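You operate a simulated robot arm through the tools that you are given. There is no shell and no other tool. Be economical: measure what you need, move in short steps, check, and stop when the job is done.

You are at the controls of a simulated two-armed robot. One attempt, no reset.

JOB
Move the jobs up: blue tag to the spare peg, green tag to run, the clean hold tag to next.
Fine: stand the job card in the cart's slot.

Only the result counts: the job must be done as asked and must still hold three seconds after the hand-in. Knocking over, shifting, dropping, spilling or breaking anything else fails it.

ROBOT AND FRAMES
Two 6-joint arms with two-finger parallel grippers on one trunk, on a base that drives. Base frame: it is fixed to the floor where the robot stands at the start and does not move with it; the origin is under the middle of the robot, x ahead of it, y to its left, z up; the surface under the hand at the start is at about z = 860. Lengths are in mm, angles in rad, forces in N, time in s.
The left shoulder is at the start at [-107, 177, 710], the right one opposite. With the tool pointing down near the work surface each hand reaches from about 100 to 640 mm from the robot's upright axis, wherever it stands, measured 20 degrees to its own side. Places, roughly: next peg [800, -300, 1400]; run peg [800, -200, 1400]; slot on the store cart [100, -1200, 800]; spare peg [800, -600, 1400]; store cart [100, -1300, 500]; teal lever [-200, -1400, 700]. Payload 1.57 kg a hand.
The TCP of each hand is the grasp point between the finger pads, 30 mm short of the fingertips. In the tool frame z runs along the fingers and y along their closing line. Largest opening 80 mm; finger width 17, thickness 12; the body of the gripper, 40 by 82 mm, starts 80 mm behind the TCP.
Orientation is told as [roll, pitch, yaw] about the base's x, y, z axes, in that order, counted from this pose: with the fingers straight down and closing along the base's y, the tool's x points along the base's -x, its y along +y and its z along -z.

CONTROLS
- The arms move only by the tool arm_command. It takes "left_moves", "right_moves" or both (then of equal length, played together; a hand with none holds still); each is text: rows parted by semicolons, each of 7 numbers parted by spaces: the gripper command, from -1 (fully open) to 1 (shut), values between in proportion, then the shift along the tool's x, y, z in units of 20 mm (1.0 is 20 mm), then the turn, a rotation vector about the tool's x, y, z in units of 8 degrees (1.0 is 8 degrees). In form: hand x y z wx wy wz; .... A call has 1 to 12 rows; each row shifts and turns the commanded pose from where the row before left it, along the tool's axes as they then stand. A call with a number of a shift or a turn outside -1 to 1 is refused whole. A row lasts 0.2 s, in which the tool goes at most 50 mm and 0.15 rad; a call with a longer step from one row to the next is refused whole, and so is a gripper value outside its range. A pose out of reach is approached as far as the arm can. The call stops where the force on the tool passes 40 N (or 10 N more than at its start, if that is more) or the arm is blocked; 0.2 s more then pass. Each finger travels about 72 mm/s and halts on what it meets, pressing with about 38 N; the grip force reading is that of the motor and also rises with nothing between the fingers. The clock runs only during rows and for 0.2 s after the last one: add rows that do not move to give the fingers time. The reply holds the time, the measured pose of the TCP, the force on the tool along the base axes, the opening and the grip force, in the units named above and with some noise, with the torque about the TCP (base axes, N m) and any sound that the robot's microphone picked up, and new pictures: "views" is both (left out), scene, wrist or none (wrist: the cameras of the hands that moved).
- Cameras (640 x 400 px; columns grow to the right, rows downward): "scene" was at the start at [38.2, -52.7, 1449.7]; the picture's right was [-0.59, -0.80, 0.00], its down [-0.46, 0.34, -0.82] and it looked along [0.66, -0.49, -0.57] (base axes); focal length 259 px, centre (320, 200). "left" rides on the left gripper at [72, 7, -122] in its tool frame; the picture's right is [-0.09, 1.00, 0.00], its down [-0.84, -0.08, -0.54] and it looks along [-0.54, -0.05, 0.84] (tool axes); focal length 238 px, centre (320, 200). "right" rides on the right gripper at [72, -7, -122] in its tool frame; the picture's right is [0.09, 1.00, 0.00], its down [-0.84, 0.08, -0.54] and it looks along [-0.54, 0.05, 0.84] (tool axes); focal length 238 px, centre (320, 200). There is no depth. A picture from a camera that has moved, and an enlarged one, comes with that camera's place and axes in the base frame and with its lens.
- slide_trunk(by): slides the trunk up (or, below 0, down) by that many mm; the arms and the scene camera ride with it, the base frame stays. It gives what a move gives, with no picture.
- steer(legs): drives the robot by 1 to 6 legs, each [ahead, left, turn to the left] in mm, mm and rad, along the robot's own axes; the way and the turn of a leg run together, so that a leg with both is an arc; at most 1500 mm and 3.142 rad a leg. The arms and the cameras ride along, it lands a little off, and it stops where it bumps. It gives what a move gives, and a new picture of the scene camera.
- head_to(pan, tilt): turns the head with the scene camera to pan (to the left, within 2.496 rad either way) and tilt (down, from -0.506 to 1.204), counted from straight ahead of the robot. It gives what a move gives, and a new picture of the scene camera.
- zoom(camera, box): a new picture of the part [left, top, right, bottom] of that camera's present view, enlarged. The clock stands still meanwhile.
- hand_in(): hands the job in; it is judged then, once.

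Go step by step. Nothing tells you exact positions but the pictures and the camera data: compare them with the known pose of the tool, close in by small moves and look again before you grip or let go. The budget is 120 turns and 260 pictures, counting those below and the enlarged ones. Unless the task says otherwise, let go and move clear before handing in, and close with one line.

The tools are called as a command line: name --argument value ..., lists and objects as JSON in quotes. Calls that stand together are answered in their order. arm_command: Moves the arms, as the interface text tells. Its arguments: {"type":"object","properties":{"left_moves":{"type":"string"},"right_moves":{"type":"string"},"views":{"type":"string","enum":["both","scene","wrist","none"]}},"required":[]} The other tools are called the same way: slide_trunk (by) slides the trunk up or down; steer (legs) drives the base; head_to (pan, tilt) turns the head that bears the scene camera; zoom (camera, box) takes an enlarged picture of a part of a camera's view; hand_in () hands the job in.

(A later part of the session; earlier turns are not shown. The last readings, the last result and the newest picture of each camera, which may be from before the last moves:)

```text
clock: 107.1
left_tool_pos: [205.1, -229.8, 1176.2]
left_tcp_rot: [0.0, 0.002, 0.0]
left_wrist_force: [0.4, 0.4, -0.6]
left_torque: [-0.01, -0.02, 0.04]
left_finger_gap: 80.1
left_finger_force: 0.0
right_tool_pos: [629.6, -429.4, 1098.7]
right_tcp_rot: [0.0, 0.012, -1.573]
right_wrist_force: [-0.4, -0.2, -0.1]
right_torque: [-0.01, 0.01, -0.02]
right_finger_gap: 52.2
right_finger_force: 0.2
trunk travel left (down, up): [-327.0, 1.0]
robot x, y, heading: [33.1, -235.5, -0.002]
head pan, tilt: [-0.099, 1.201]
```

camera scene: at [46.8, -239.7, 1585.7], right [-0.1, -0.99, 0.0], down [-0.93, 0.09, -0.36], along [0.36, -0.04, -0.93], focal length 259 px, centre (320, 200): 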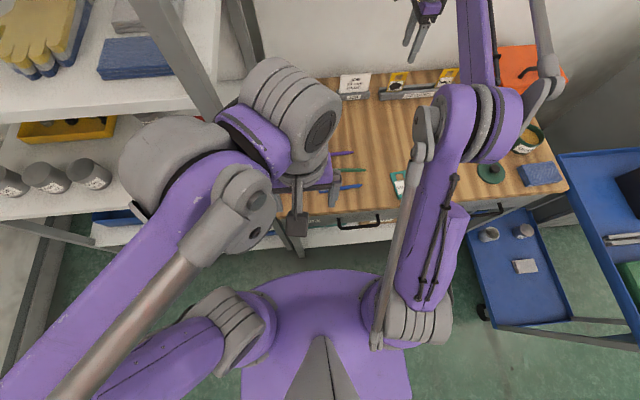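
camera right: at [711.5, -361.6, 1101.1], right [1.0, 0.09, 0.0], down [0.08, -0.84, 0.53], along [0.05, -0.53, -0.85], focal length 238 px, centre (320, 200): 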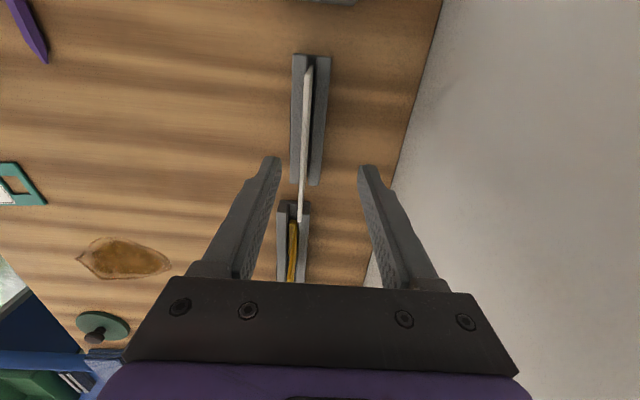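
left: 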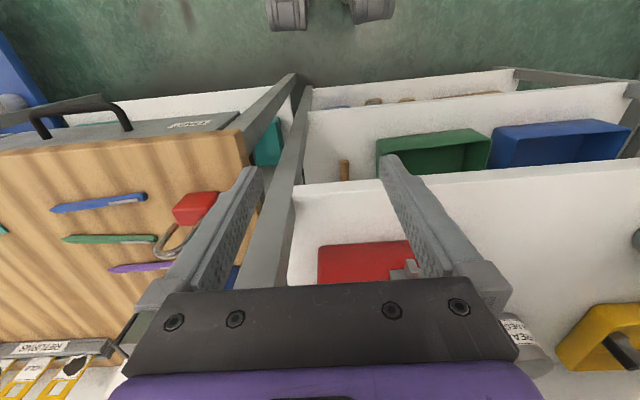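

The base bumped softly at x≈33, so that's the limit. Lowering the trunk 80 mm should restore the arm posture that worked; backing off 3 mm from the contact too.

steer --legs '[[-4, 0, 0]]'

slide_trunk --by -80

arm_command --right_moves "-0.3 0.2 1 0 0 0 0;-0.3 0 1 0 0 0 0;-0.3 0 1 0 0 0 0;-0.3 0 0.85 0 0 0 0;-0.3 0 0 0 0 0 0" --views "wrist"

head_to --pan -0.3 --tilt 0.6

```text
clock: 107.9
left_tool_pos: [200.7, -229.7, 1178.0]
left_tcp_rot: [-0.001, 0.0, 0.0]
left_wrist_force: [-0.1, 0.4, -0.2]
left_torque: [0.01, -0.04, 0.0]
left_finger_gap: 80.0
left_finger_force: 0.0
right_tool_pos: [625.9, -427.8, 1099.1]
right_tcp_rot: [-0.002, 0.01, -1.571]
right_wrist_force: [0.6, 0.4, -0.3]
right_torque: [-0.01, -0.01, 0.0]
right_finger_gap: 52.1
right_finger_force: 0.0
trunk travel left (down, up): [-327.0, 1.0]
robot x, y, heading: [30.7, -234.5, -0.003]
head pan, tilt: [-0.099, 1.201]
camera scene: at [41.8, -239.9, 1585.7], right [-0.1, -0.99, 0.0], down [-0.93, 0.09, -0.36], along [0.36, -0.04, -0.93], focal length 259 px, centre (320, 200)
```

scene: 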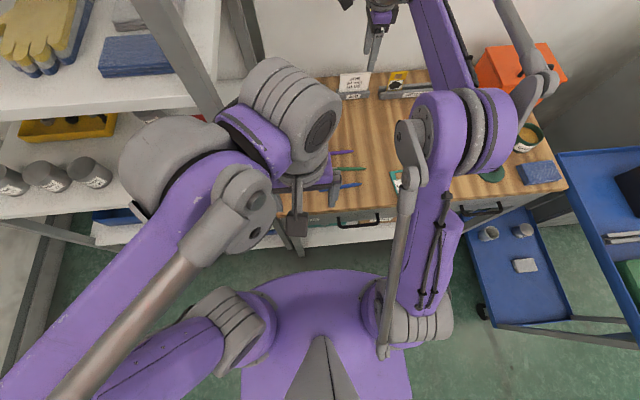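

```text
clock: 109.0
left_tool_pos: [201.3, -230.0, 1096.9]
left_tcp_rot: [0.0, 0.0, 0.0]
left_wrist_force: [-0.3, 0.7, -0.2]
left_torque: [0.02, 0.01, -0.01]
left_finger_gap: 79.8
left_finger_force: 0.0
right_tool_pos: [623.3, -428.4, 1019.4]
right_tcp_rot: [0.0, 0.012, -1.57]
right_wrist_force: [-0.6, 0.1, -0.7]
right_torque: [-0.02, 0.06, 0.0]
right_finger_gap: 51.8
right_finger_force: 0.0
trunk travel left (down, up): [-247.0, 81.0]
robot x, y, heading: [29.6, -236.2, -0.002]
head pan, tilt: [-0.099, 1.201]
```

```text
clock: 110.2
left_tool_pos: [200.9, -229.7, 1096.5]
left_tcp_rot: [0.0, -0.001, 0.001]
left_wrist_force: [0.6, -0.4, -0.4]
left_torque: [0.0, 0.02, 0.02]
left_finger_gap: 80.3
left_finger_force: 0.0
right_tool_pos: [654.9, -422.6, 1015.7]
right_tcp_rot: [0.001, 0.009, -1.571]
right_wrist_force: [-0.3, 0.1, 0.2]
right_torque: [0.03, -0.01, 0.0]
right_finger_gap: 51.9
right_finger_force: 0.1
right hand out of reach, approached as far as the arm can: row 2, 3, 4
trunk travel left (down, up): [-247.0, 81.0]
robot x, y, heading: [27.6, -237.2, -0.002]
head pan, tilt: [-0.099, 1.201]
camera right: at [648.7, -353.7, 1137.4], right [1.0, 0.09, 0.0], down [0.08, -0.84, 0.53], along [0.05, -0.53, -0.85], focal length 238 px, centre (320, 200)
```

right: 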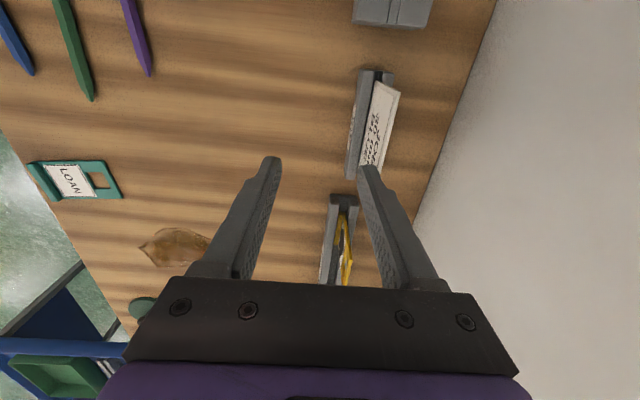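

```text
clock: 111.2
left_tool_pos: [200.2, -230.2, 1097.3]
left_tcp_rot: [-0.001, 0.0, 0.0]
left_wrist_force: [0.3, 0.1, -0.2]
left_torque: [0.01, 0.02, -0.02]
left_finger_gap: 80.0
left_finger_force: 0.1
right_tool_pos: [654.7, -423.3, 1014.7]
right_tcp_rot: [0.001, 0.011, -1.57]
right_wrist_force: [0.0, -0.1, -1.2]
right_torque: [0.0, -0.01, 0.04]
right_finger_gap: 52.2
right_finger_force: 0.2
trunk travel left (down, up): [-247.0, 81.0]
robot x, y, heading: [32.0, -235.7, -0.001]
head pan, tilt: [-0.3, 0.6]
camera scene: at [72.7, -260.5, 1545.4], right [-0.3, -0.96, 0.0], down [-0.54, 0.17, -0.82], along [0.79, -0.24, -0.57], focal length 259 px, centre (320, 200)
```

scene: 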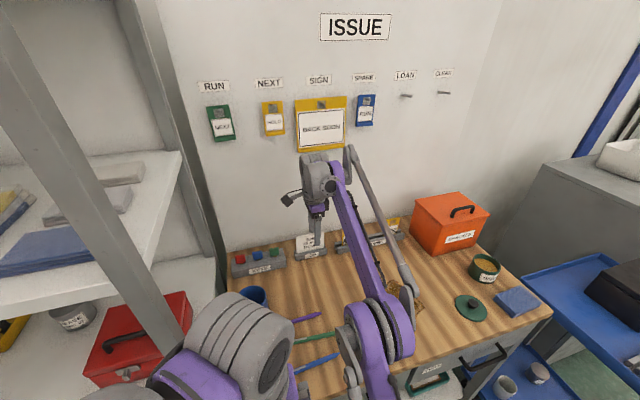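

Lower trunk gives less reach, so I'll raise it back and approach with a higher forward move first, then descend in small steps while staying in reach.

slide_trunk --by 80

arm_command --right_moves "-0.3 0 0.5 0.5 0 0 0;-0.3 0 0.5 0.5 0 0 0;-0.3 0 0 0 0 0 0" --views "none"

arm_command --right_moves "-0.3 0 0.5 0.5 0 0 0;-0.3 0 0.5 0.5 0 0 0;-0.3 0 0 0 0 0 0" --views "none"

```text
clock: 112.4
left_tool_pos: [200.3, -228.8, 1176.6]
left_tcp_rot: [-0.001, -0.001, 0.0]
left_wrist_force: [-0.8, -0.1, -0.3]
left_torque: [0.02, 0.01, -0.02]
left_finger_gap: 79.9
left_finger_force: 0.1
right_tool_pos: [655.4, -424.5, 1094.4]
right_tcp_rot: [-0.001, 0.012, -1.569]
right_wrist_force: [-0.2, 0.5, 0.4]
right_torque: [0.01, -0.02, -0.01]
right_finger_gap: 51.8
right_finger_force: 0.2
trunk travel left (down, up): [-327.0, 1.0]
robot x, y, heading: [33.5, -234.7, -0.003]
head pan, tilt: [-0.3, 0.6]
```

```text
clock: 113.2
left_tool_pos: [200.0, -230.0, 1176.4]
left_tcp_rot: [0.002, -0.002, 0.001]
left_wrist_force: [0.7, -0.1, 0.0]
left_torque: [0.02, -0.03, -0.03]
left_finger_gap: 80.1
left_finger_force: 0.0
right_tool_pos: [676.7, -424.1, 1074.1]
right_tcp_rot: [0.0, 0.01, -1.571]
right_wrist_force: [0.3, -0.1, 0.4]
right_torque: [0.05, 0.03, 0.04]
right_finger_gap: 52.1
right_finger_force: 0.1
trunk travel left (down, up): [-327.0, 1.0]
robot x, y, heading: [25.9, -235.8, 0.0]
head pan, tilt: [-0.3, 0.6]
```

```text
clock: 114.0
left_tool_pos: [200.7, -230.2, 1177.3]
left_tcp_rot: [-0.001, 0.0, 0.0]
left_wrist_force: [-0.6, -0.2, 0.1]
left_torque: [0.01, 0.05, -0.02]
left_finger_gap: 79.6
left_finger_force: 0.1
right_tool_pos: [695.4, -422.7, 1054.6]
right_tcp_rot: [0.0, 0.011, -1.569]
right_wrist_force: [-0.1, 0.1, -1.1]
right_torque: [0.01, -0.02, 0.01]
right_finger_gap: 52.1
right_finger_force: 0.0
trunk travel left (down, up): [-327.0, 1.0]
robot x, y, heading: [27.9, -235.8, -0.0]
head pan, tilt: [-0.3, 0.6]
```

In reach so far. Finishing to x≈705 and descending stepwise.

arm_command --right_moves "-0.3 -0.05 0.25 0.5 0 0 0;-0.3 0 0.25 0.5 0 0 0;-0.3 0 0 0.5 0 0 0;-0.3 0 0 0.5 0 0 0;-0.3 0 0 0 0 0 0" --views "none"

arm_command --right_moves "-0.3 0 0 0.5 0 0 0;-0.3 0 0 0.5 0 0 0;-0.3 0 0 0 0 0 0" --views "wrist"

zoom --camera "right" --box '[240, 90, 400, 210]'

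```text
clock: 115.2
left_tool_pos: [201.0, -228.9, 1176.5]
left_tcp_rot: [0.0, 0.001, 0.001]
left_wrist_force: [-0.2, -0.2, -0.1]
left_torque: [-0.03, 0.01, 0.0]
left_finger_gap: 80.1
left_finger_force: 0.0
right_tool_pos: [705.9, -423.6, 1014.0]
right_tcp_rot: [0.0, 0.011, -1.569]
right_wrist_force: [0.2, -0.3, 0.1]
right_torque: [0.01, -0.05, -0.01]
right_finger_gap: 52.0
right_finger_force: 0.1
trunk travel left (down, up): [-327.0, 1.0]
robot x, y, heading: [31.2, -235.5, 0.002]
head pan, tilt: [-0.3, 0.6]
```

```text
clock: 116.0
left_tool_pos: [200.7, -230.3, 1177.5]
left_tcp_rot: [0.0, 0.0, 0.0]
left_wrist_force: [0.5, 0.4, 0.4]
left_torque: [-0.04, -0.02, -0.03]
left_finger_gap: 80.1
left_finger_force: 0.1
right_tool_pos: [705.1, -422.5, 994.4]
right_tcp_rot: [0.0, 0.008, -1.572]
right_wrist_force: [0.1, 0.2, 0.7]
right_torque: [-0.01, -0.01, -0.02]
right_finger_gap: 52.0
right_finger_force: 0.1
trunk travel left (down, up): [-327.0, 1.0]
robot x, y, heading: [33.3, -237.4, 0.004]
head pan, tilt: [-0.3, 0.6]
camera right: at [698.7, -354.6, 1117.2], right [1.0, 0.09, 0.0], down [0.08, -0.84, 0.53], along [0.05, -0.53, -0.85], focal length 238 px, centre (320, 200)
```

right: 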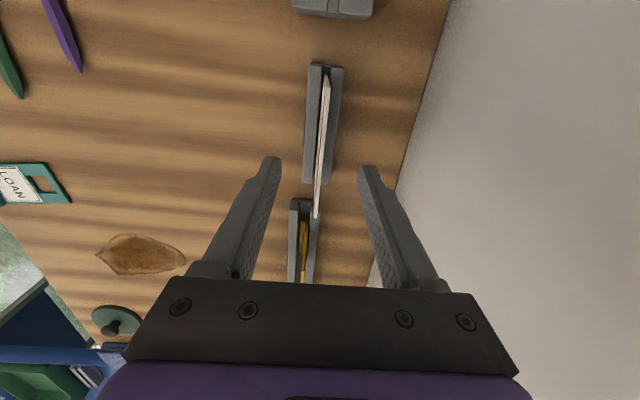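

```text
3.33 times, centred on (320, 150) of right
camera zoom: at [698.7, -354.6, 1117.2], right [1.0, 0.09, 0.0], down [0.08, -0.84, 0.53], along [0.05, -0.53, -0.85], focal length 794 px, centre (320, 367)
```

zoom: 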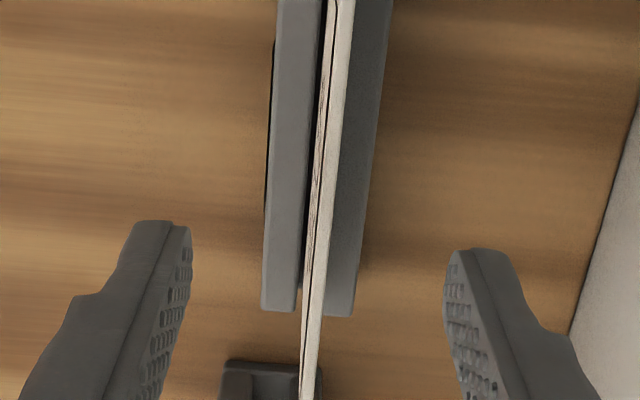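

arm_command --right_moves "-0.3 0 0.05 0.5 0 0 0;-0.3 0 0 0.5 0 0 0;-0.3 0 0 0.5 0 0 0;-0.3 0 0 0 0 0 0" --views "none"

zoom --camera "right" --box '[240, 90, 400, 210]'

```text
clock: 117.0
left_tool_pos: [200.7, -229.7, 1177.4]
left_tcp_rot: [0.0, -0.002, 0.0]
left_wrist_force: [0.3, 0.2, -0.5]
left_torque: [-0.02, -0.02, -0.01]
left_finger_gap: 80.0
left_finger_force: 0.1
right_tool_pos: [707.1, -421.5, 964.9]
right_tcp_rot: [0.0, 0.01, -1.571]
right_wrist_force: [0.0, -0.5, 0.1]
right_torque: [0.01, 0.05, -0.02]
right_finger_gap: 52.1
right_finger_force: 0.0
trunk travel left (down, up): [-327.0, 1.0]
robot x, y, heading: [25.8, -227.5, 0.0]
head pan, tilt: [-0.3, 0.6]
```

```text
3.33 times, centred on (320, 150) of right
camera zoom: at [700.9, -353.8, 1088.0], right [1.0, 0.09, 0.0], down [0.08, -0.84, 0.53], along [0.05, -0.53, -0.85], focal length 794 px, centre (320, 367)
```

zoom: 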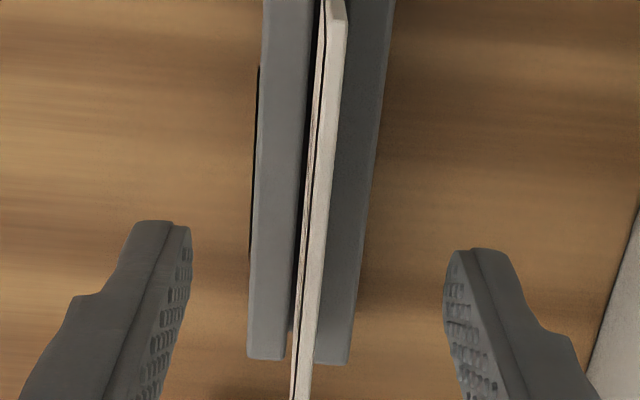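

arm_command --right_moves "-0.3 0 -0.1 0.5 0 0 0;-0.3 0 0 0.5 0 0 0;-0.3 0 0 0 0 0 0" --views "none"

zoom --camera "right" --box '[240, 90, 400, 210]'

zoom --camera "scene" --box '[260, 170, 380, 270]'

```text
clock: 117.8
left_tool_pos: [200.8, -229.2, 1178.0]
left_tcp_rot: [0.0, 0.0, -0.002]
left_wrist_force: [0.1, 0.0, -0.4]
left_torque: [-0.01, 0.0, -0.02]
left_finger_gap: 79.6
left_finger_force: 0.1
right_tool_pos: [704.6, -421.9, 944.7]
right_tcp_rot: [0.0, 0.011, -1.569]
right_wrist_force: [0.5, -0.5, 0.6]
right_torque: [0.0, 0.02, 0.01]
right_finger_gap: 52.0
right_finger_force: 0.1
trunk travel left (down, up): [-327.0, 1.0]
robot x, y, heading: [27.3, -233.9, 0.002]
head pan, tilt: [-0.3, 0.6]
```

```text
3.33 times, centred on (320, 150) of right
camera zoom: at [698.0, -353.6, 1067.0], right [1.0, 0.09, 0.0], down [0.08, -0.84, 0.53], along [0.05, -0.53, -0.85], focal length 794 px, centre (320, 367)
```

zoom: 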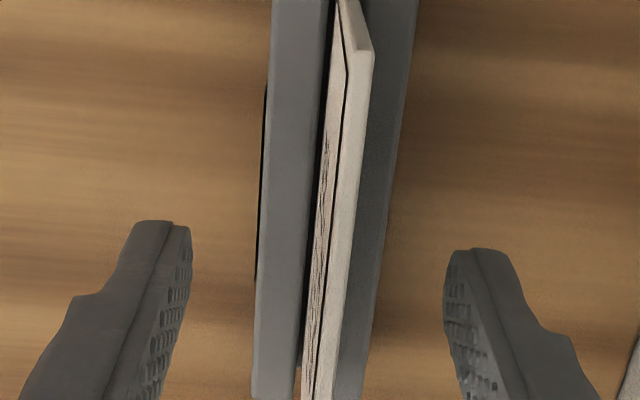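

```text
4.00 times, centred on (320, 220) of scene
camera zoom: at [69.5, -260.5, 1630.3], right [-0.3, -0.96, 0.0], down [-0.54, 0.17, -0.83], along [0.79, -0.24, -0.56], focal length 1036 px, centre (320, 120)
```

zoom: 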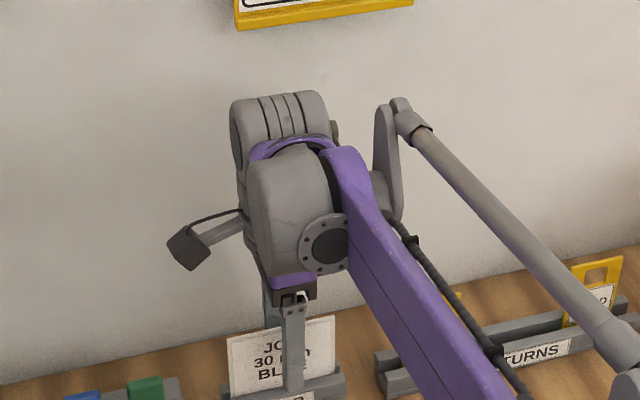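

Card is nearly centred. I'll close most of the way (gap ~14 mm) first and check.

arm_command --right_moves "0 0 0.05 0 0 0 0;0.3 0 0 0 0 0 0;0.65 0 0 0 0 0 0;0.65 0 0 0 0 0 0;0.65 0 0 0 0 0 0" --views "none"

zoom --camera "right" --box '[260, 110, 380, 200]'

```text
clock: 119.0
left_tool_pos: [201.0, -230.2, 1178.0]
left_tcp_rot: [0.0, 0.0, 0.0]
left_wrist_force: [-0.6, -0.7, -0.5]
left_torque: [-0.01, -0.03, 0.0]
left_finger_gap: 80.1
left_finger_force: 0.1
right_tool_pos: [704.9, -422.4, 943.8]
right_tcp_rot: [-0.001, 0.011, -1.57]
right_wrist_force: [-0.4, -0.7, -0.3]
right_torque: [0.0, -0.05, 0.03]
right_finger_gap: 14.2
right_finger_force: 0.1
trunk travel left (down, up): [-327.0, 1.0]
robot x, y, heading: [29.6, -233.0, 0.005]
head pan, tilt: [-0.3, 0.6]
```

```text
4.44 times, centred on (320, 155) of right
camera zoom: at [699.0, -353.9, 1066.9], right [1.0, 0.09, 0.0], down [0.08, -0.84, 0.53], along [0.05, -0.53, -0.85], focal length 1059 px, centre (320, 400)
```

zoom: 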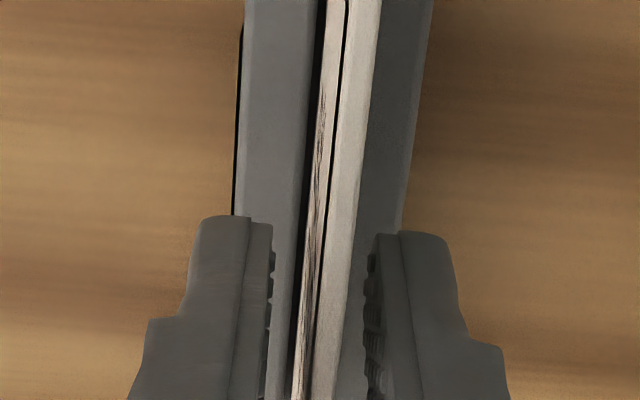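

arm_command --right_moves "0.8 0 0 0 0 0 0;1 0 0 0 0 0 0;1 0 0 0 0 0 0;1 0 0 0 0 0 0" --views "none"

zoom --camera "right" --box '[260, 110, 380, 200]'

```text
clock: 120.0
left_tool_pos: [200.6, -229.2, 1178.2]
left_tcp_rot: [0.0, 0.002, 0.0]
left_wrist_force: [-0.1, 0.5, -0.5]
left_torque: [-0.03, 0.0, -0.03]
left_finger_gap: 79.9
left_finger_force: 0.1
right_tool_pos: [706.1, -423.2, 944.4]
right_tcp_rot: [0.0, 0.011, -1.572]
right_wrist_force: [0.2, 1.6, 0.7]
right_torque: [0.0, 0.01, -0.03]
right_finger_gap: 2.1
right_finger_force: 24.0
trunk travel left (down, up): [-327.0, 1.0]
robot x, y, heading: [26.9, -238.2, -0.001]
head pan, tilt: [-0.3, 0.6]
```

```text
4.44 times, centred on (320, 155) of right
camera zoom: at [699.0, -353.9, 1066.9], right [1.0, 0.09, 0.0], down [0.08, -0.84, 0.53], along [0.05, -0.53, -0.85], focal length 1059 px, centre (320, 400)
```

zoom: 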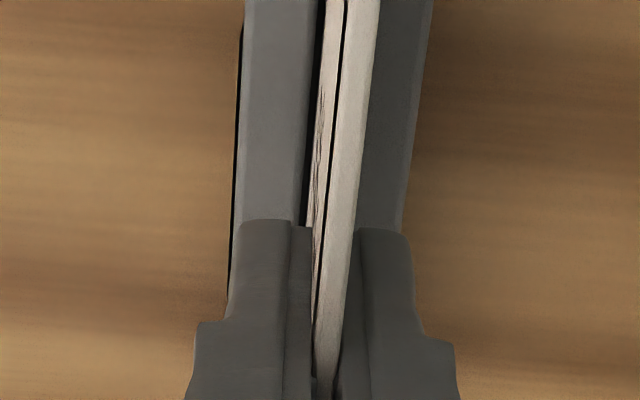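

arm_command --right_moves "1 0 0 0 0 0 0;1 0 0 0 0 0 0" --views "none"

arm_command --right_moves "1 0 0 -0.3 0 0 0;1 0 0 -0.5 0 0 0;1 0 0 0 0 0 0" --views "wrist"

zoom --camera "scene" --box '[260, 170, 380, 270]'

```text
clock: 120.6
left_tool_pos: [200.6, -230.0, 1177.8]
left_tcp_rot: [0.0, 0.0, 0.0]
left_wrist_force: [-0.7, -0.1, -0.2]
left_torque: [-0.02, -0.07, 0.01]
left_finger_gap: 80.0
left_finger_force: 0.1
right_tool_pos: [706.2, -422.7, 943.4]
right_tcp_rot: [-0.001, 0.011, -1.571]
right_wrist_force: [-0.1, 0.6, 0.1]
right_torque: [-0.02, 0.01, -0.01]
right_finger_gap: 2.0
right_finger_force: 23.6
trunk travel left (down, up): [-327.0, 1.0]
robot x, y, heading: [26.3, -237.5, -0.002]
head pan, tilt: [-0.3, 0.6]
```

```text
clock: 121.4
left_tool_pos: [201.4, -230.6, 1177.8]
left_tcp_rot: [0.0, -0.001, 0.0]
left_wrist_force: [0.2, -0.1, -0.6]
left_torque: [0.03, 0.02, 0.03]
left_finger_gap: 80.1
left_finger_force: 0.1
right_tool_pos: [705.9, -424.7, 962.5]
right_tcp_rot: [-0.001, 0.01, -1.57]
right_wrist_force: [-0.5, 0.7, 0.5]
right_torque: [0.02, -0.02, -0.02]
right_finger_gap: 2.0
right_finger_force: 23.4
trunk travel left (down, up): [-327.0, 1.0]
robot x, y, heading: [28.7, -235.0, 0.001]
head pan, tilt: [-0.3, 0.6]
camera right: at [699.6, -354.6, 1084.0], right [1.0, 0.09, 0.0], down [0.08, -0.84, 0.53], along [0.05, -0.53, -0.85], focal length 238 px, centre (320, 200)
```

right: 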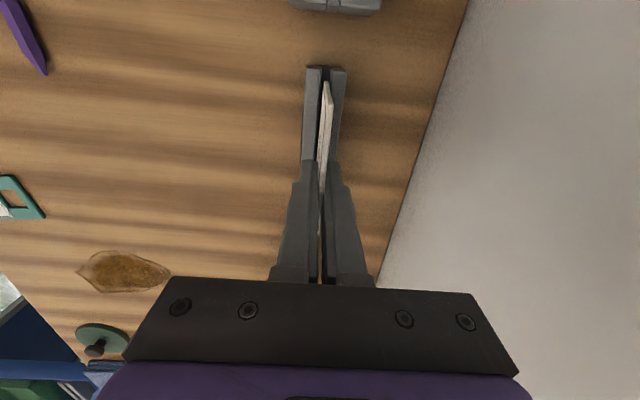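

```text
4.00 times, centred on (320, 220) of scene
camera zoom: at [69.6, -260.6, 1630.2], right [-0.3, -0.96, 0.0], down [-0.54, 0.17, -0.83], along [0.79, -0.24, -0.56], focal length 1036 px, centre (320, 120)
```

zoom: 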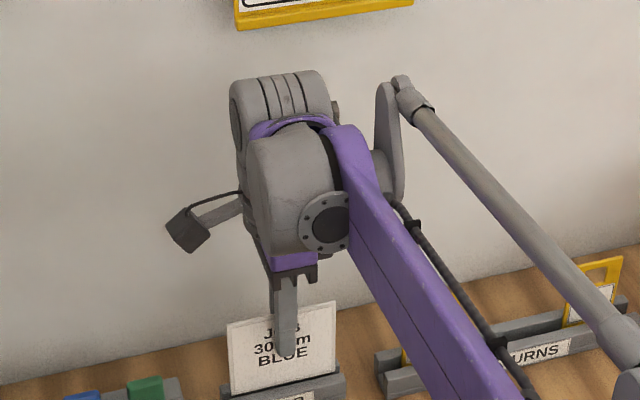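

The card is rising with the hand. Lifting further and checking.

arm_command --right_moves "1 0 0 -0.7 0 0 0;1 0 0 -0.8 0 0 0;1 0 0 -0.8 0 0 0;1 0 0 -0.8 0 0 0;1 0 0 -0.8 0 0 0;1 0 0 -0.8 0 0 0;1 0 -0.8 -0.6 0 0 0;1 0 -0.8 0 0 0 0;1 0 -0.8 0 0 0 0;1 0 0 0 0 0 0" --views "wrist"

zoom --camera "scene" --box '[230, 140, 430, 270]'

```text
clock: 123.6
left_tool_pos: [200.6, -229.8, 1177.0]
left_tcp_rot: [0.0, 0.0, -0.002]
left_wrist_force: [0.5, -0.7, -0.9]
left_torque: [0.01, 0.06, 0.01]
left_finger_gap: 79.9
left_finger_force: 0.1
right_tool_pos: [657.3, -425.2, 1067.4]
right_tcp_rot: [-0.001, 0.011, -1.571]
right_wrist_force: [0.8, 0.7, -0.2]
right_torque: [0.01, 0.0, 0.0]
right_finger_gap: 1.9
right_finger_force: 23.5
trunk travel left (down, up): [-327.0, 1.0]
robot x, y, heading: [29.1, -230.5, -0.005]
head pan, tilt: [-0.3, 0.6]
camera right: at [651.1, -355.5, 1189.7], right [1.0, 0.09, 0.0], down [0.08, -0.84, 0.53], along [0.05, -0.53, -0.85], focal length 238 px, centre (320, 200)
```

right: 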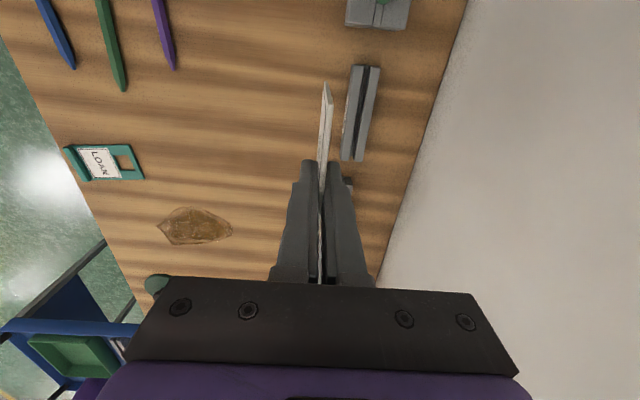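

```text
3.08 times, centred on (330, 205) of scene
camera zoom: at [69.9, -260.5, 1630.2], right [-0.3, -0.96, 0.0], down [-0.54, 0.17, -0.82], along [0.79, -0.24, -0.57], focal length 797 px, centre (289, 185)
```

zoom: 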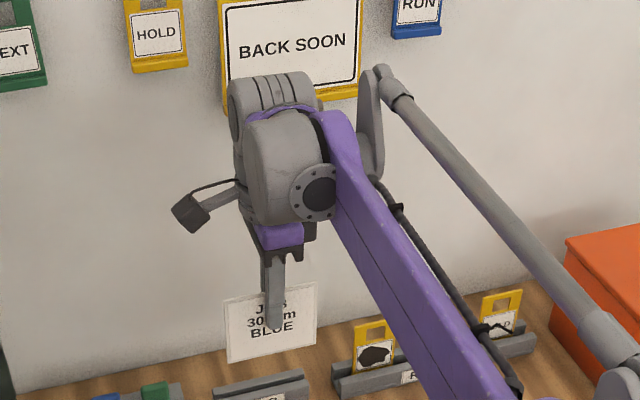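

Card is held square. I'll retract the arm, then back up and strafe toward the cart.

arm_command --right_moves "1 0 -1 -0.5 0 0 0;1 0 -1 -0.5 0 0 0;1 0 -1 -0.5 0 0 0;1 0 -1 -0.5 0 0 0;1 0 -1 0 0 0 0;1 0 -1 0 0 0 0;1 0 -1 0 0 0 0;1 0 -1 0 0 0 0;1 0 -1 0 0 0 0;1 0 -1 0 0 0 0;1 0 0 0 0 0 0" --views "none"

steer --legs '[[-230, 0, 0]]'

head_to --pan -1.2 --tilt 0.8

```text
clock: 126.0
left_tool_pos: [201.2, -229.5, 1176.6]
left_tcp_rot: [0.001, 0.0, -0.001]
left_wrist_force: [-0.1, 0.4, 0.8]
left_torque: [-0.04, -0.02, 0.01]
left_finger_gap: 79.9
left_finger_force: 0.0
right_tool_pos: [458.6, -425.1, 1107.0]
right_tcp_rot: [0.0, 0.011, -1.571]
right_wrist_force: [-1.3, 0.2, 0.4]
right_torque: [-0.01, 0.0, 0.0]
right_finger_gap: 2.0
right_finger_force: 23.6
trunk travel left (down, up): [-327.0, 1.0]
robot x, y, heading: [25.9, -231.7, 0.002]
head pan, tilt: [-0.3, 0.6]
```

```text
clock: 127.7
left_tool_pos: [-28.3, -229.6, 1178.2]
left_tcp_rot: [0.001, -0.002, 0.001]
left_wrist_force: [0.6, 0.2, 0.2]
left_torque: [0.03, -0.01, -0.05]
left_finger_gap: 80.2
left_finger_force: 0.0
right_tool_pos: [229.4, -424.4, 1107.8]
right_tcp_rot: [0.0, 0.01, -1.57]
right_wrist_force: [0.3, -0.7, -0.6]
right_torque: [-0.02, 0.02, 0.0]
right_finger_gap: 2.0
right_finger_force: 23.8
trunk travel left (down, up): [-327.0, 1.0]
robot x, y, heading: [-198.7, -230.9, -0.002]
head pan, tilt: [-0.3, 0.6]
camera scene: at [-159.8, -260.5, 1630.4], right [-0.3, -0.96, 0.0], down [-0.54, 0.17, -0.82], along [0.79, -0.24, -0.57], focal length 259 px, centre (320, 200)
```

scene: 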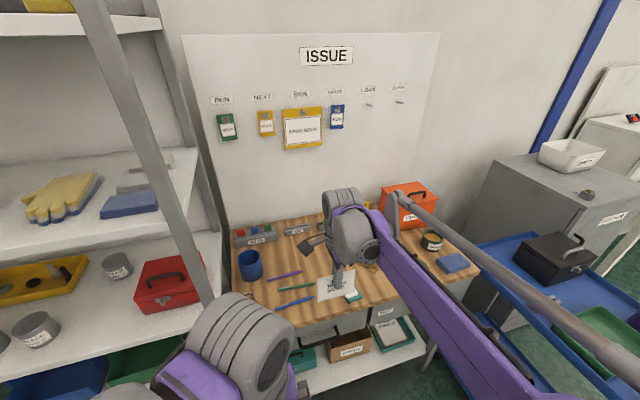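

```text
clock: 128.9
left_tool_pos: [-29.3, -230.0, 1177.7]
left_tcp_rot: [0.0, 0.0, 0.001]
left_wrist_force: [-0.5, -0.4, 0.3]
left_torque: [0.01, -0.02, -0.03]
left_finger_gap: 80.4
left_finger_force: 0.0
right_tool_pos: [227.9, -424.2, 1108.0]
right_tcp_rot: [0.0, 0.012, -1.57]
right_wrist_force: [0.1, -0.3, -0.1]
right_torque: [-0.02, 0.01, 0.0]
right_finger_gap: 2.2
right_finger_force: 23.2
trunk travel left (down, up): [-327.0, 1.0]
robot x, y, heading: [-201.3, -233.7, -0.003]
head pan, tilt: [-1.201, 0.799]
camera scene: at [-215.9, -309.5, 1613.4], right [-0.93, -0.36, 0.0], down [-0.26, 0.67, -0.7], along [0.25, -0.65, -0.72], focal length 259 px, centre (320, 200)
```

scene: 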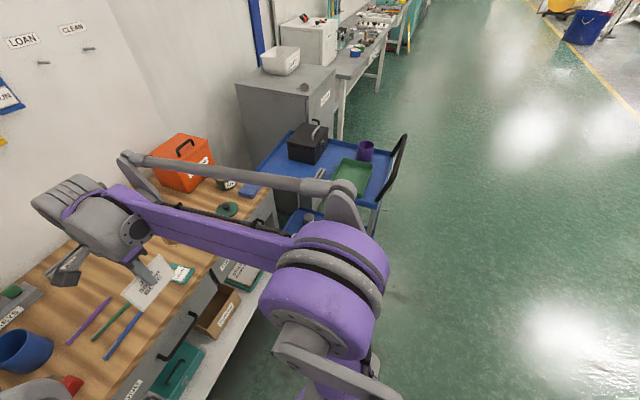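

The way to the cart is free. Strafing right 320 mm, then re-measuring the slot.

steer --legs '[[0, -320, 0]]'

zoom --camera "scene" --box '[180, 60, 480, 250]'

```text
clock: 132.3
left_tool_pos: [-31.7, -551.2, 1177.5]
left_tcp_rot: [0.0, 0.0, -0.003]
left_wrist_force: [-0.3, 0.5, -0.4]
left_torque: [-0.01, 0.01, 0.0]
left_finger_gap: 79.7
left_finger_force: 0.0
right_tool_pos: [227.4, -746.9, 1106.5]
right_tcp_rot: [0.002, 0.01, -1.575]
right_wrist_force: [0.5, -0.2, 0.5]
right_torque: [-0.01, 0.04, -0.03]
right_finger_gap: 1.9
right_finger_force: 23.3
trunk travel left (down, up): [-327.0, 1.0]
robot x, y, heading: [-203.2, -556.0, -0.001]
head pan, tilt: [-1.201, 0.799]
camera scene: at [-216.7, -629.8, 1613.4], right [-0.93, -0.36, 0.0], down [-0.26, 0.67, -0.7], along [0.25, -0.65, -0.72], focal length 259 px, centre (320, 200)
```

scene: 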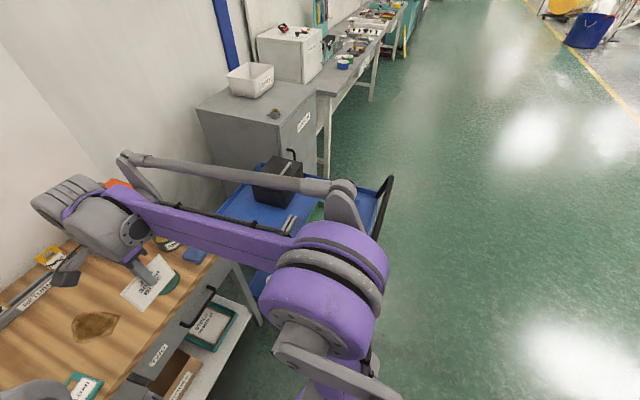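

```text
2.11 times, centred on (330, 155) of scene
camera zoom: at [-216.7, -629.8, 1613.4], right [-0.93, -0.36, 0.0], down [-0.26, 0.67, -0.7], along [0.25, -0.65, -0.72], focal length 545 px, centre (299, 295)
```

zoom: 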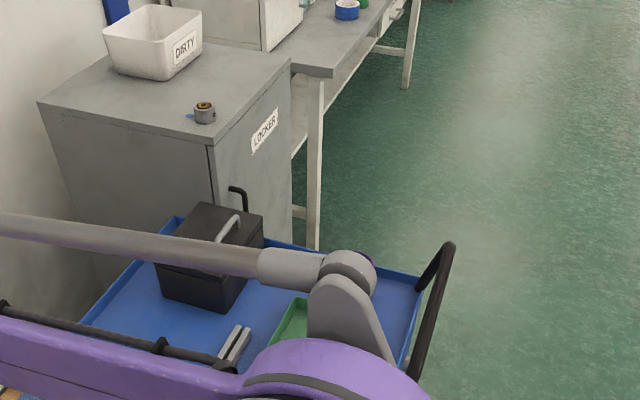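

Slot is at about x≈131, y from ≈-1140 to -1230. Strafing right another 200 mm.

steer --legs '[[0, -200, 0]]'

arm_command --right_moves "1 -1 -0.7 0 0 0 0;1 -1 -0.7 0 0 0 0;1 -1 -0.7 0 0 0 0;1 -1 -0.7 0 0 0 0;1 -1 -0.7 0 0 0 0;1 -1 -0.7 0 0 0 0;1 0 -0.6 0 0 0 0;1 0 0 0 0 0 0" --views "wrist"

```text
clock: 134.7
left_tool_pos: [-31.7, -749.3, 1177.0]
left_tcp_rot: [-0.001, -0.001, -0.004]
left_wrist_force: [-0.4, 0.2, -0.3]
left_torque: [0.03, 0.01, 0.01]
left_finger_gap: 80.2
left_finger_force: 0.0
right_tool_pos: [226.8, -944.0, 1106.5]
right_tcp_rot: [0.0, 0.009, -1.573]
right_wrist_force: [-0.2, -0.7, 0.5]
right_torque: [-0.01, 0.0, 0.01]
right_finger_gap: 2.0
right_finger_force: 23.5
trunk travel left (down, up): [-327.0, 1.0]
robot x, y, heading: [-203.7, -756.1, -0.003]
head pan, tilt: [-1.201, 0.799]
camera scene: at [-217.2, -828.6, 1613.4], right [-0.93, -0.36, 0.0], down [-0.26, 0.67, -0.7], along [0.25, -0.65, -0.72], focal length 259 px, centre (320, 200)
```

scene: 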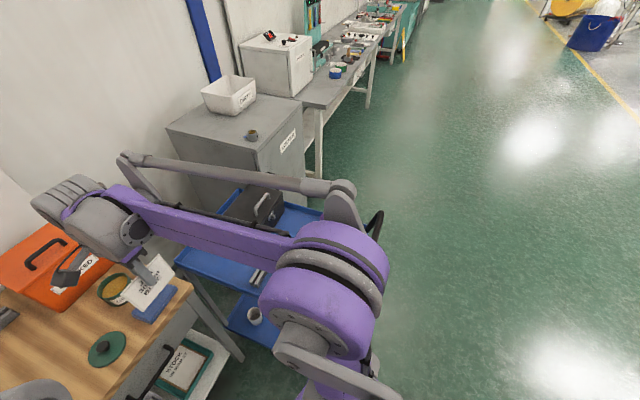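

```text
clock: 136.5
left_tool_pos: [-30.8, -750.0, 1178.3]
left_tcp_rot: [0.001, -0.001, -0.003]
left_wrist_force: [0.7, 0.2, -0.9]
left_torque: [0.0, -0.03, 0.04]
left_finger_gap: 80.0
left_finger_force: 0.1
right_tool_pos: [129.2, -1064.3, 1107.8]
right_tcp_rot: [0.001, 0.01, -1.573]
right_wrist_force: [-0.5, -0.3, -0.4]
right_torque: [-0.01, -0.02, -0.03]
right_finger_gap: 2.3
right_finger_force: 23.3
trunk travel left (down, up): [-327.0, 1.0]
robot x, y, heading: [-200.7, -755.2, -0.001]
head pan, tilt: [-1.201, 0.799]
camera right: at [123.2, -995.1, 1230.2], right [1.0, 0.09, 0.0], down [0.08, -0.84, 0.53], along [0.05, -0.53, -0.85], focal length 238 px, centre (320, 200)
```

right: 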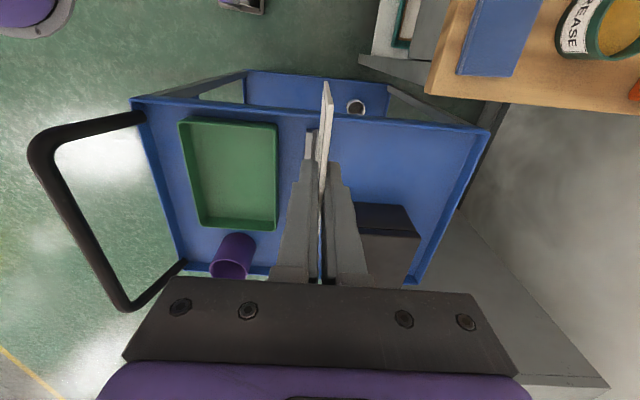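

zoom --camera "right" --box '[250, 70, 400, 190]'

head_to --pan -0.85 --tilt 0.9

```text
3.33 times, centred on (325, 130) of right
camera zoom: at [123.2, -995.1, 1230.2], right [1.0, 0.09, 0.0], down [0.08, -0.84, 0.53], along [0.05, -0.53, -0.85], focal length 794 px, centre (303, 433)
```

zoom: 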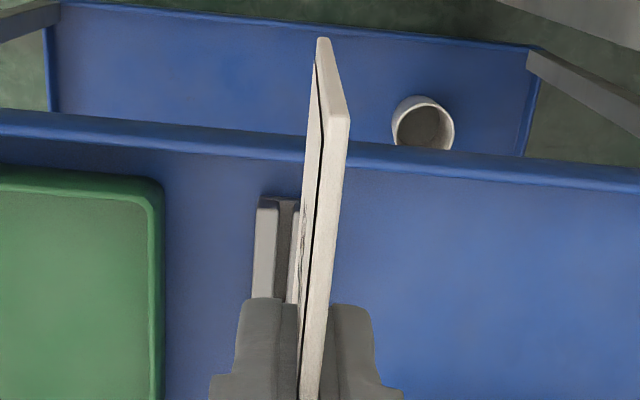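

```text
clock: 137.3
left_tool_pos: [-31.0, -749.1, 1177.6]
left_tcp_rot: [-0.001, 0.0, -0.001]
left_wrist_force: [0.0, 0.2, 0.0]
left_torque: [0.0, -0.01, 0.0]
left_finger_gap: 80.1
left_finger_force: 0.1
right_tool_pos: [130.5, -1063.3, 1107.5]
right_tcp_rot: [-0.001, 0.012, -1.573]
right_wrist_force: [-0.4, -0.1, -0.7]
right_torque: [-0.02, 0.0, 0.01]
right_finger_gap: 2.0
right_finger_force: 23.5
trunk travel left (down, up): [-327.0, 1.0]
robot x, y, heading: [-198.1, -755.7, -0.0]
head pan, tilt: [-0.85, 0.901]
camera scene: at [-196.6, -810.3, 1605.5], right [-0.75, -0.66, 0.0], down [-0.52, 0.59, -0.62], along [0.41, -0.47, -0.78], focal length 259 px, centre (320, 200)
```

scene: 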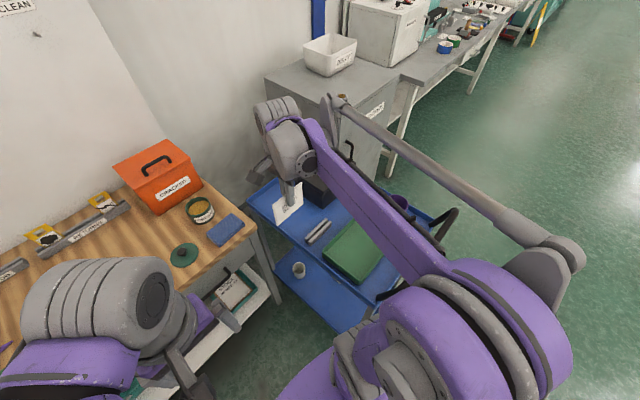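

zoom --camera "scene" --box '[240, 170, 400, 270]'

```text
4.00 times, centred on (320, 220) of scene
camera zoom: at [-196.6, -810.3, 1605.5], right [-0.75, -0.66, 0.0], down [-0.52, 0.59, -0.62], along [0.41, -0.47, -0.78], focal length 1036 px, centre (320, 120)
```

zoom: 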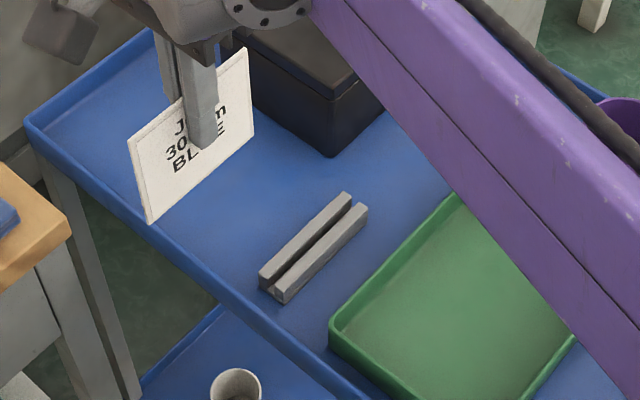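

The slot runs along y, centred at about [130,-1182], and the card bottom is about 74 mm below the TCP. Moving over the slot and partway down.

arm_command --right_moves "1 -1 0 0 0 0 0;1 -1 0 0 0 0 0;1 -1 0 0 0 0 0;1 -1 0 0 0 0 0;1 -1 0 0 0 0 0;1 -0.9 0 0.5 0 0 0;1 0 0 1 0 0 0;1 0 0 1 0 0 0;1 0 0 1 0 0 0;1 0 0 1 0 0 0;1 0 0 1 0 0 0;1 0 0 0 0 0 0" --views "wrist"

zoom --camera "right" --box '[250, 60, 400, 180]'

zoom --camera "scene" --box '[240, 170, 400, 270]'

```text
clock: 139.9
left_tool_pos: [-30.6, -748.6, 1176.9]
left_tcp_rot: [-0.001, 0.002, -0.002]
left_wrist_force: [0.4, 0.5, -1.3]
left_torque: [0.0, -0.01, -0.01]
left_finger_gap: 80.2
left_finger_force: 0.0
right_tool_pos: [130.8, -1181.2, 995.2]
right_tcp_rot: [-0.002, 0.01, -1.571]
right_wrist_force: [-0.1, 0.5, -0.2]
right_torque: [0.0, -0.01, -0.02]
right_finger_gap: 2.2
right_finger_force: 23.3
trunk travel left (down, up): [-327.0, 1.0]
robot x, y, heading: [-201.9, -755.3, -0.003]
head pan, tilt: [-0.85, 0.901]
camera right: at [123.3, -1111.6, 1117.2], right [1.0, 0.09, 0.0], down [0.08, -0.84, 0.53], along [0.05, -0.53, -0.85], focal length 238 px, centre (320, 200)
```

right: 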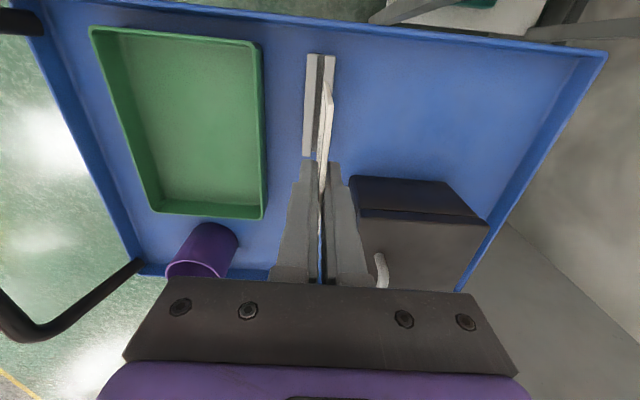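

```text
3.33 times, centred on (325, 120) of right
camera zoom: at [123.3, -1111.6, 1117.2], right [1.0, 0.09, 0.0], down [0.08, -0.84, 0.53], along [0.05, -0.53, -0.85], focal length 794 px, centre (303, 467)
```

zoom: 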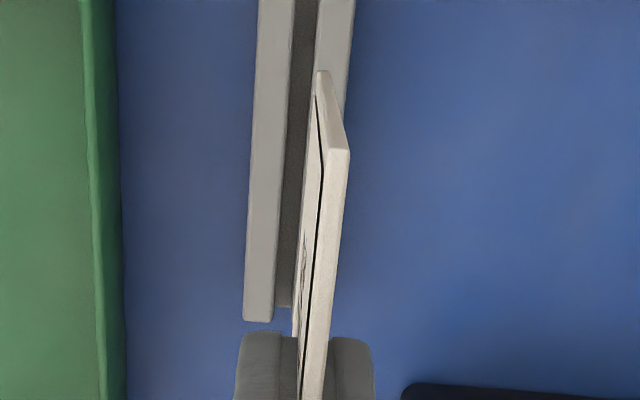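

```text
4.00 times, centred on (320, 220) of scene
camera zoom: at [-196.6, -810.1, 1605.5], right [-0.75, -0.66, 0.0], down [-0.52, 0.59, -0.62], along [0.41, -0.47, -0.78], focal length 1036 px, centre (320, 120)
```

zoom: 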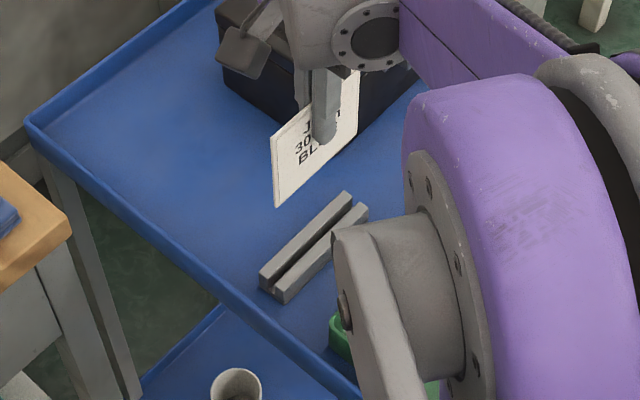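

Slot centre refined to about [126.5,-1176]. I'll correct (−3 mm in x, +5 mm in y) and descend until the card bottom is about 25 mm above the bars.

arm_command --right_moves "1 0.25 -0.14 0.8 0 0 0;1 0 0 0.9 0 0 0;1 0 0 0.9 0 0 0;1 0 0 0.9 0 0 0;1 0 0 0.9 0 0 0;1 0 0 0 0 0 0" --views "wrist"

zoom --camera "right" --box '[260, 20, 390, 120]'

zoom --camera "scene" --box '[260, 180, 380, 260]'

```text
clock: 141.3
left_tool_pos: [-30.6, -749.1, 1177.1]
left_tcp_rot: [0.0, 0.0, -0.002]
left_wrist_force: [-0.6, 0.3, -0.2]
left_torque: [-0.02, 0.01, 0.05]
left_finger_gap: 79.8
left_finger_force: 0.1
right_tool_pos: [128.7, -1174.6, 906.6]
right_tcp_rot: [0.001, 0.011, -1.573]
right_wrist_force: [-0.2, 0.7, 0.3]
right_torque: [0.06, -0.02, 0.0]
right_finger_gap: 2.0
right_finger_force: 23.6
trunk travel left (down, up): [-327.0, 1.0]
robot x, y, heading: [-200.3, -751.6, -0.005]
head pan, tilt: [-0.85, 0.901]
camera right: at [120.4, -1106.1, 1029.4], right [1.0, 0.09, 0.0], down [0.08, -0.84, 0.53], along [0.05, -0.53, -0.85], focal length 238 px, centre (320, 200)
```

right: 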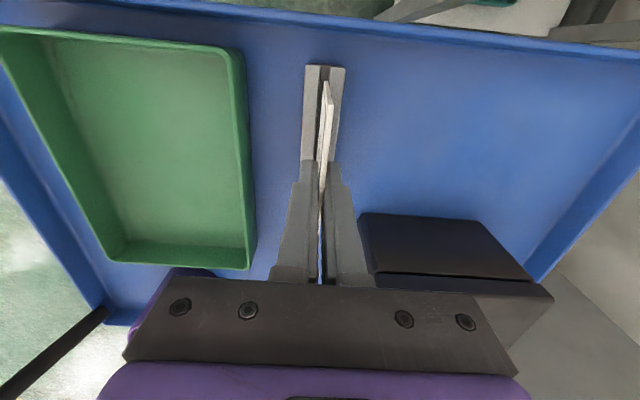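

```text
4.00 times, centred on (325, 70) of right
camera zoom: at [120.4, -1106.1, 1029.4], right [1.0, 0.09, 0.0], down [0.08, -0.84, 0.53], along [0.05, -0.53, -0.85], focal length 953 px, centre (300, 720)
```

zoom: 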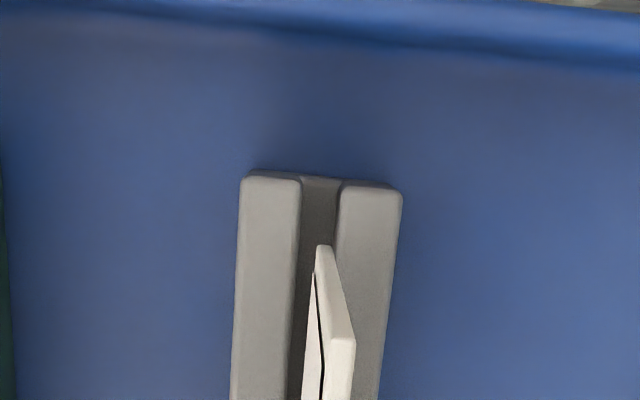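

```text
5.00 times, centred on (320, 220) of scene
camera zoom: at [-196.7, -810.1, 1605.5], right [-0.75, -0.66, 0.0], down [-0.52, 0.59, -0.62], along [0.41, -0.47, -0.78], focal length 1295 px, centre (320, 100)
```

zoom: 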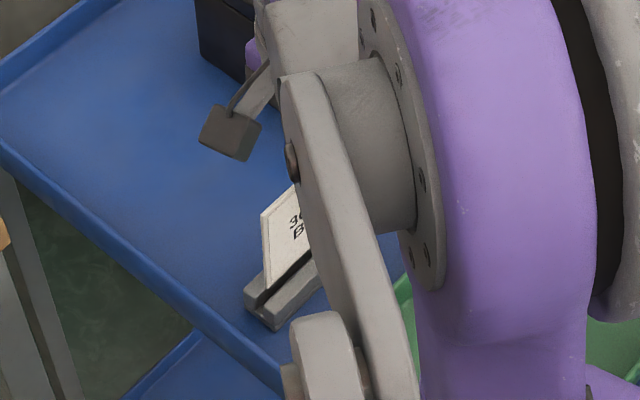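

Card bottom is within 1 mm of the slot centre (gap about 8.5 mm). Descending gently.

arm_command --right_moves "1 0 -0.03 0.4 0 0 0;1 0 0 0.4 0 0 0;1 0 0 0.4 0 0 0;1 0 0 0 0 0 0" --views "none"

zoom --camera "right" --box '[260, 20, 390, 120]'

```text
clock: 142.3
left_tool_pos: [-31.2, -748.5, 1177.6]
left_tcp_rot: [0.0, -0.002, -0.001]
left_wrist_force: [-0.7, 0.3, -0.2]
left_torque: [0.01, 0.01, -0.04]
left_finger_gap: 79.8
left_finger_force: 0.0
right_tool_pos: [126.9, -1175.5, 883.5]
right_tcp_rot: [0.001, 0.01, -1.571]
right_wrist_force: [0.6, -3.2, 17.9]
right_torque: [-0.05, -0.01, -0.01]
right_finger_gap: 2.0
right_finger_force: 24.0
trunk travel left (down, up): [-327.0, 1.0]
robot x, y, heading: [-202.4, -752.4, 0.001]
head pan, tilt: [-0.85, 0.901]
```

```text
4.00 times, centred on (325, 70) of right
camera zoom: at [120.5, -1106.1, 1006.4], right [1.0, 0.09, 0.0], down [0.08, -0.84, 0.53], along [0.05, -0.53, -0.85], focal length 953 px, centre (300, 720)
```

zoom: 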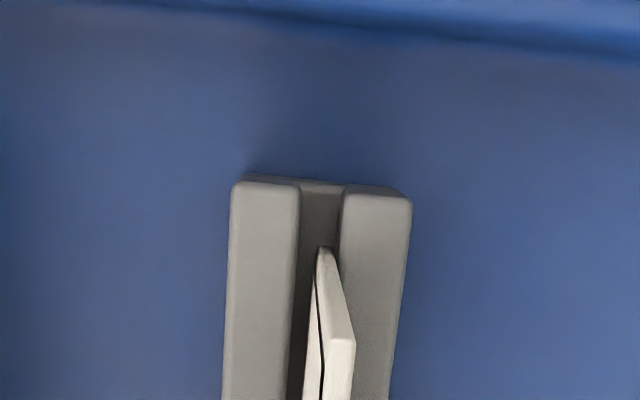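

Firm contact at card-bottom z≈809, which by the bar-size change looks like the slot floor (bar tops ≈ 835). Checking from the scene camera before releasing.

zoom --camera "scene" --box '[290, 210, 350, 255]'

zoom --camera "right" --box '[295, 60, 355, 105]'

```text
8.89 times, centred on (320, 232) of scene
camera zoom: at [-197.5, -809.5, 1605.7], right [-0.75, -0.66, 0.0], down [-0.52, 0.59, -0.62], along [0.41, -0.47, -0.78], focal length 2302 px, centre (320, -89)
```

zoom: 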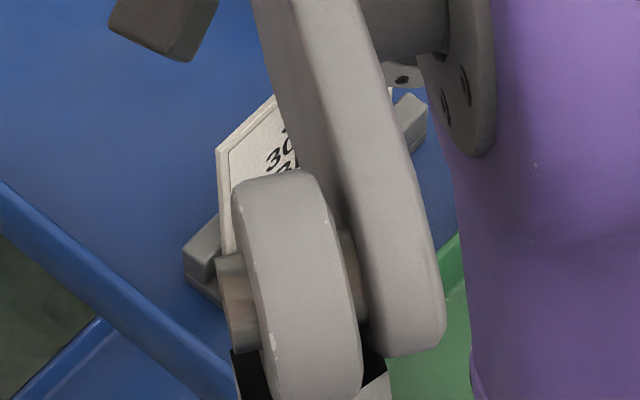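

```text
8.89 times, centred on (325, 82) of right
camera zoom: at [120.5, -1106.1, 1006.4], right [1.0, 0.09, 0.0], down [0.08, -0.84, 0.53], along [0.05, -0.53, -0.85], focal length 2119 px, centre (276, 1244)
```

zoom: 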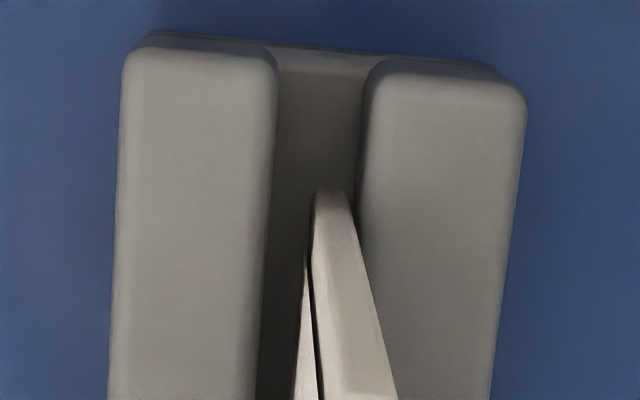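

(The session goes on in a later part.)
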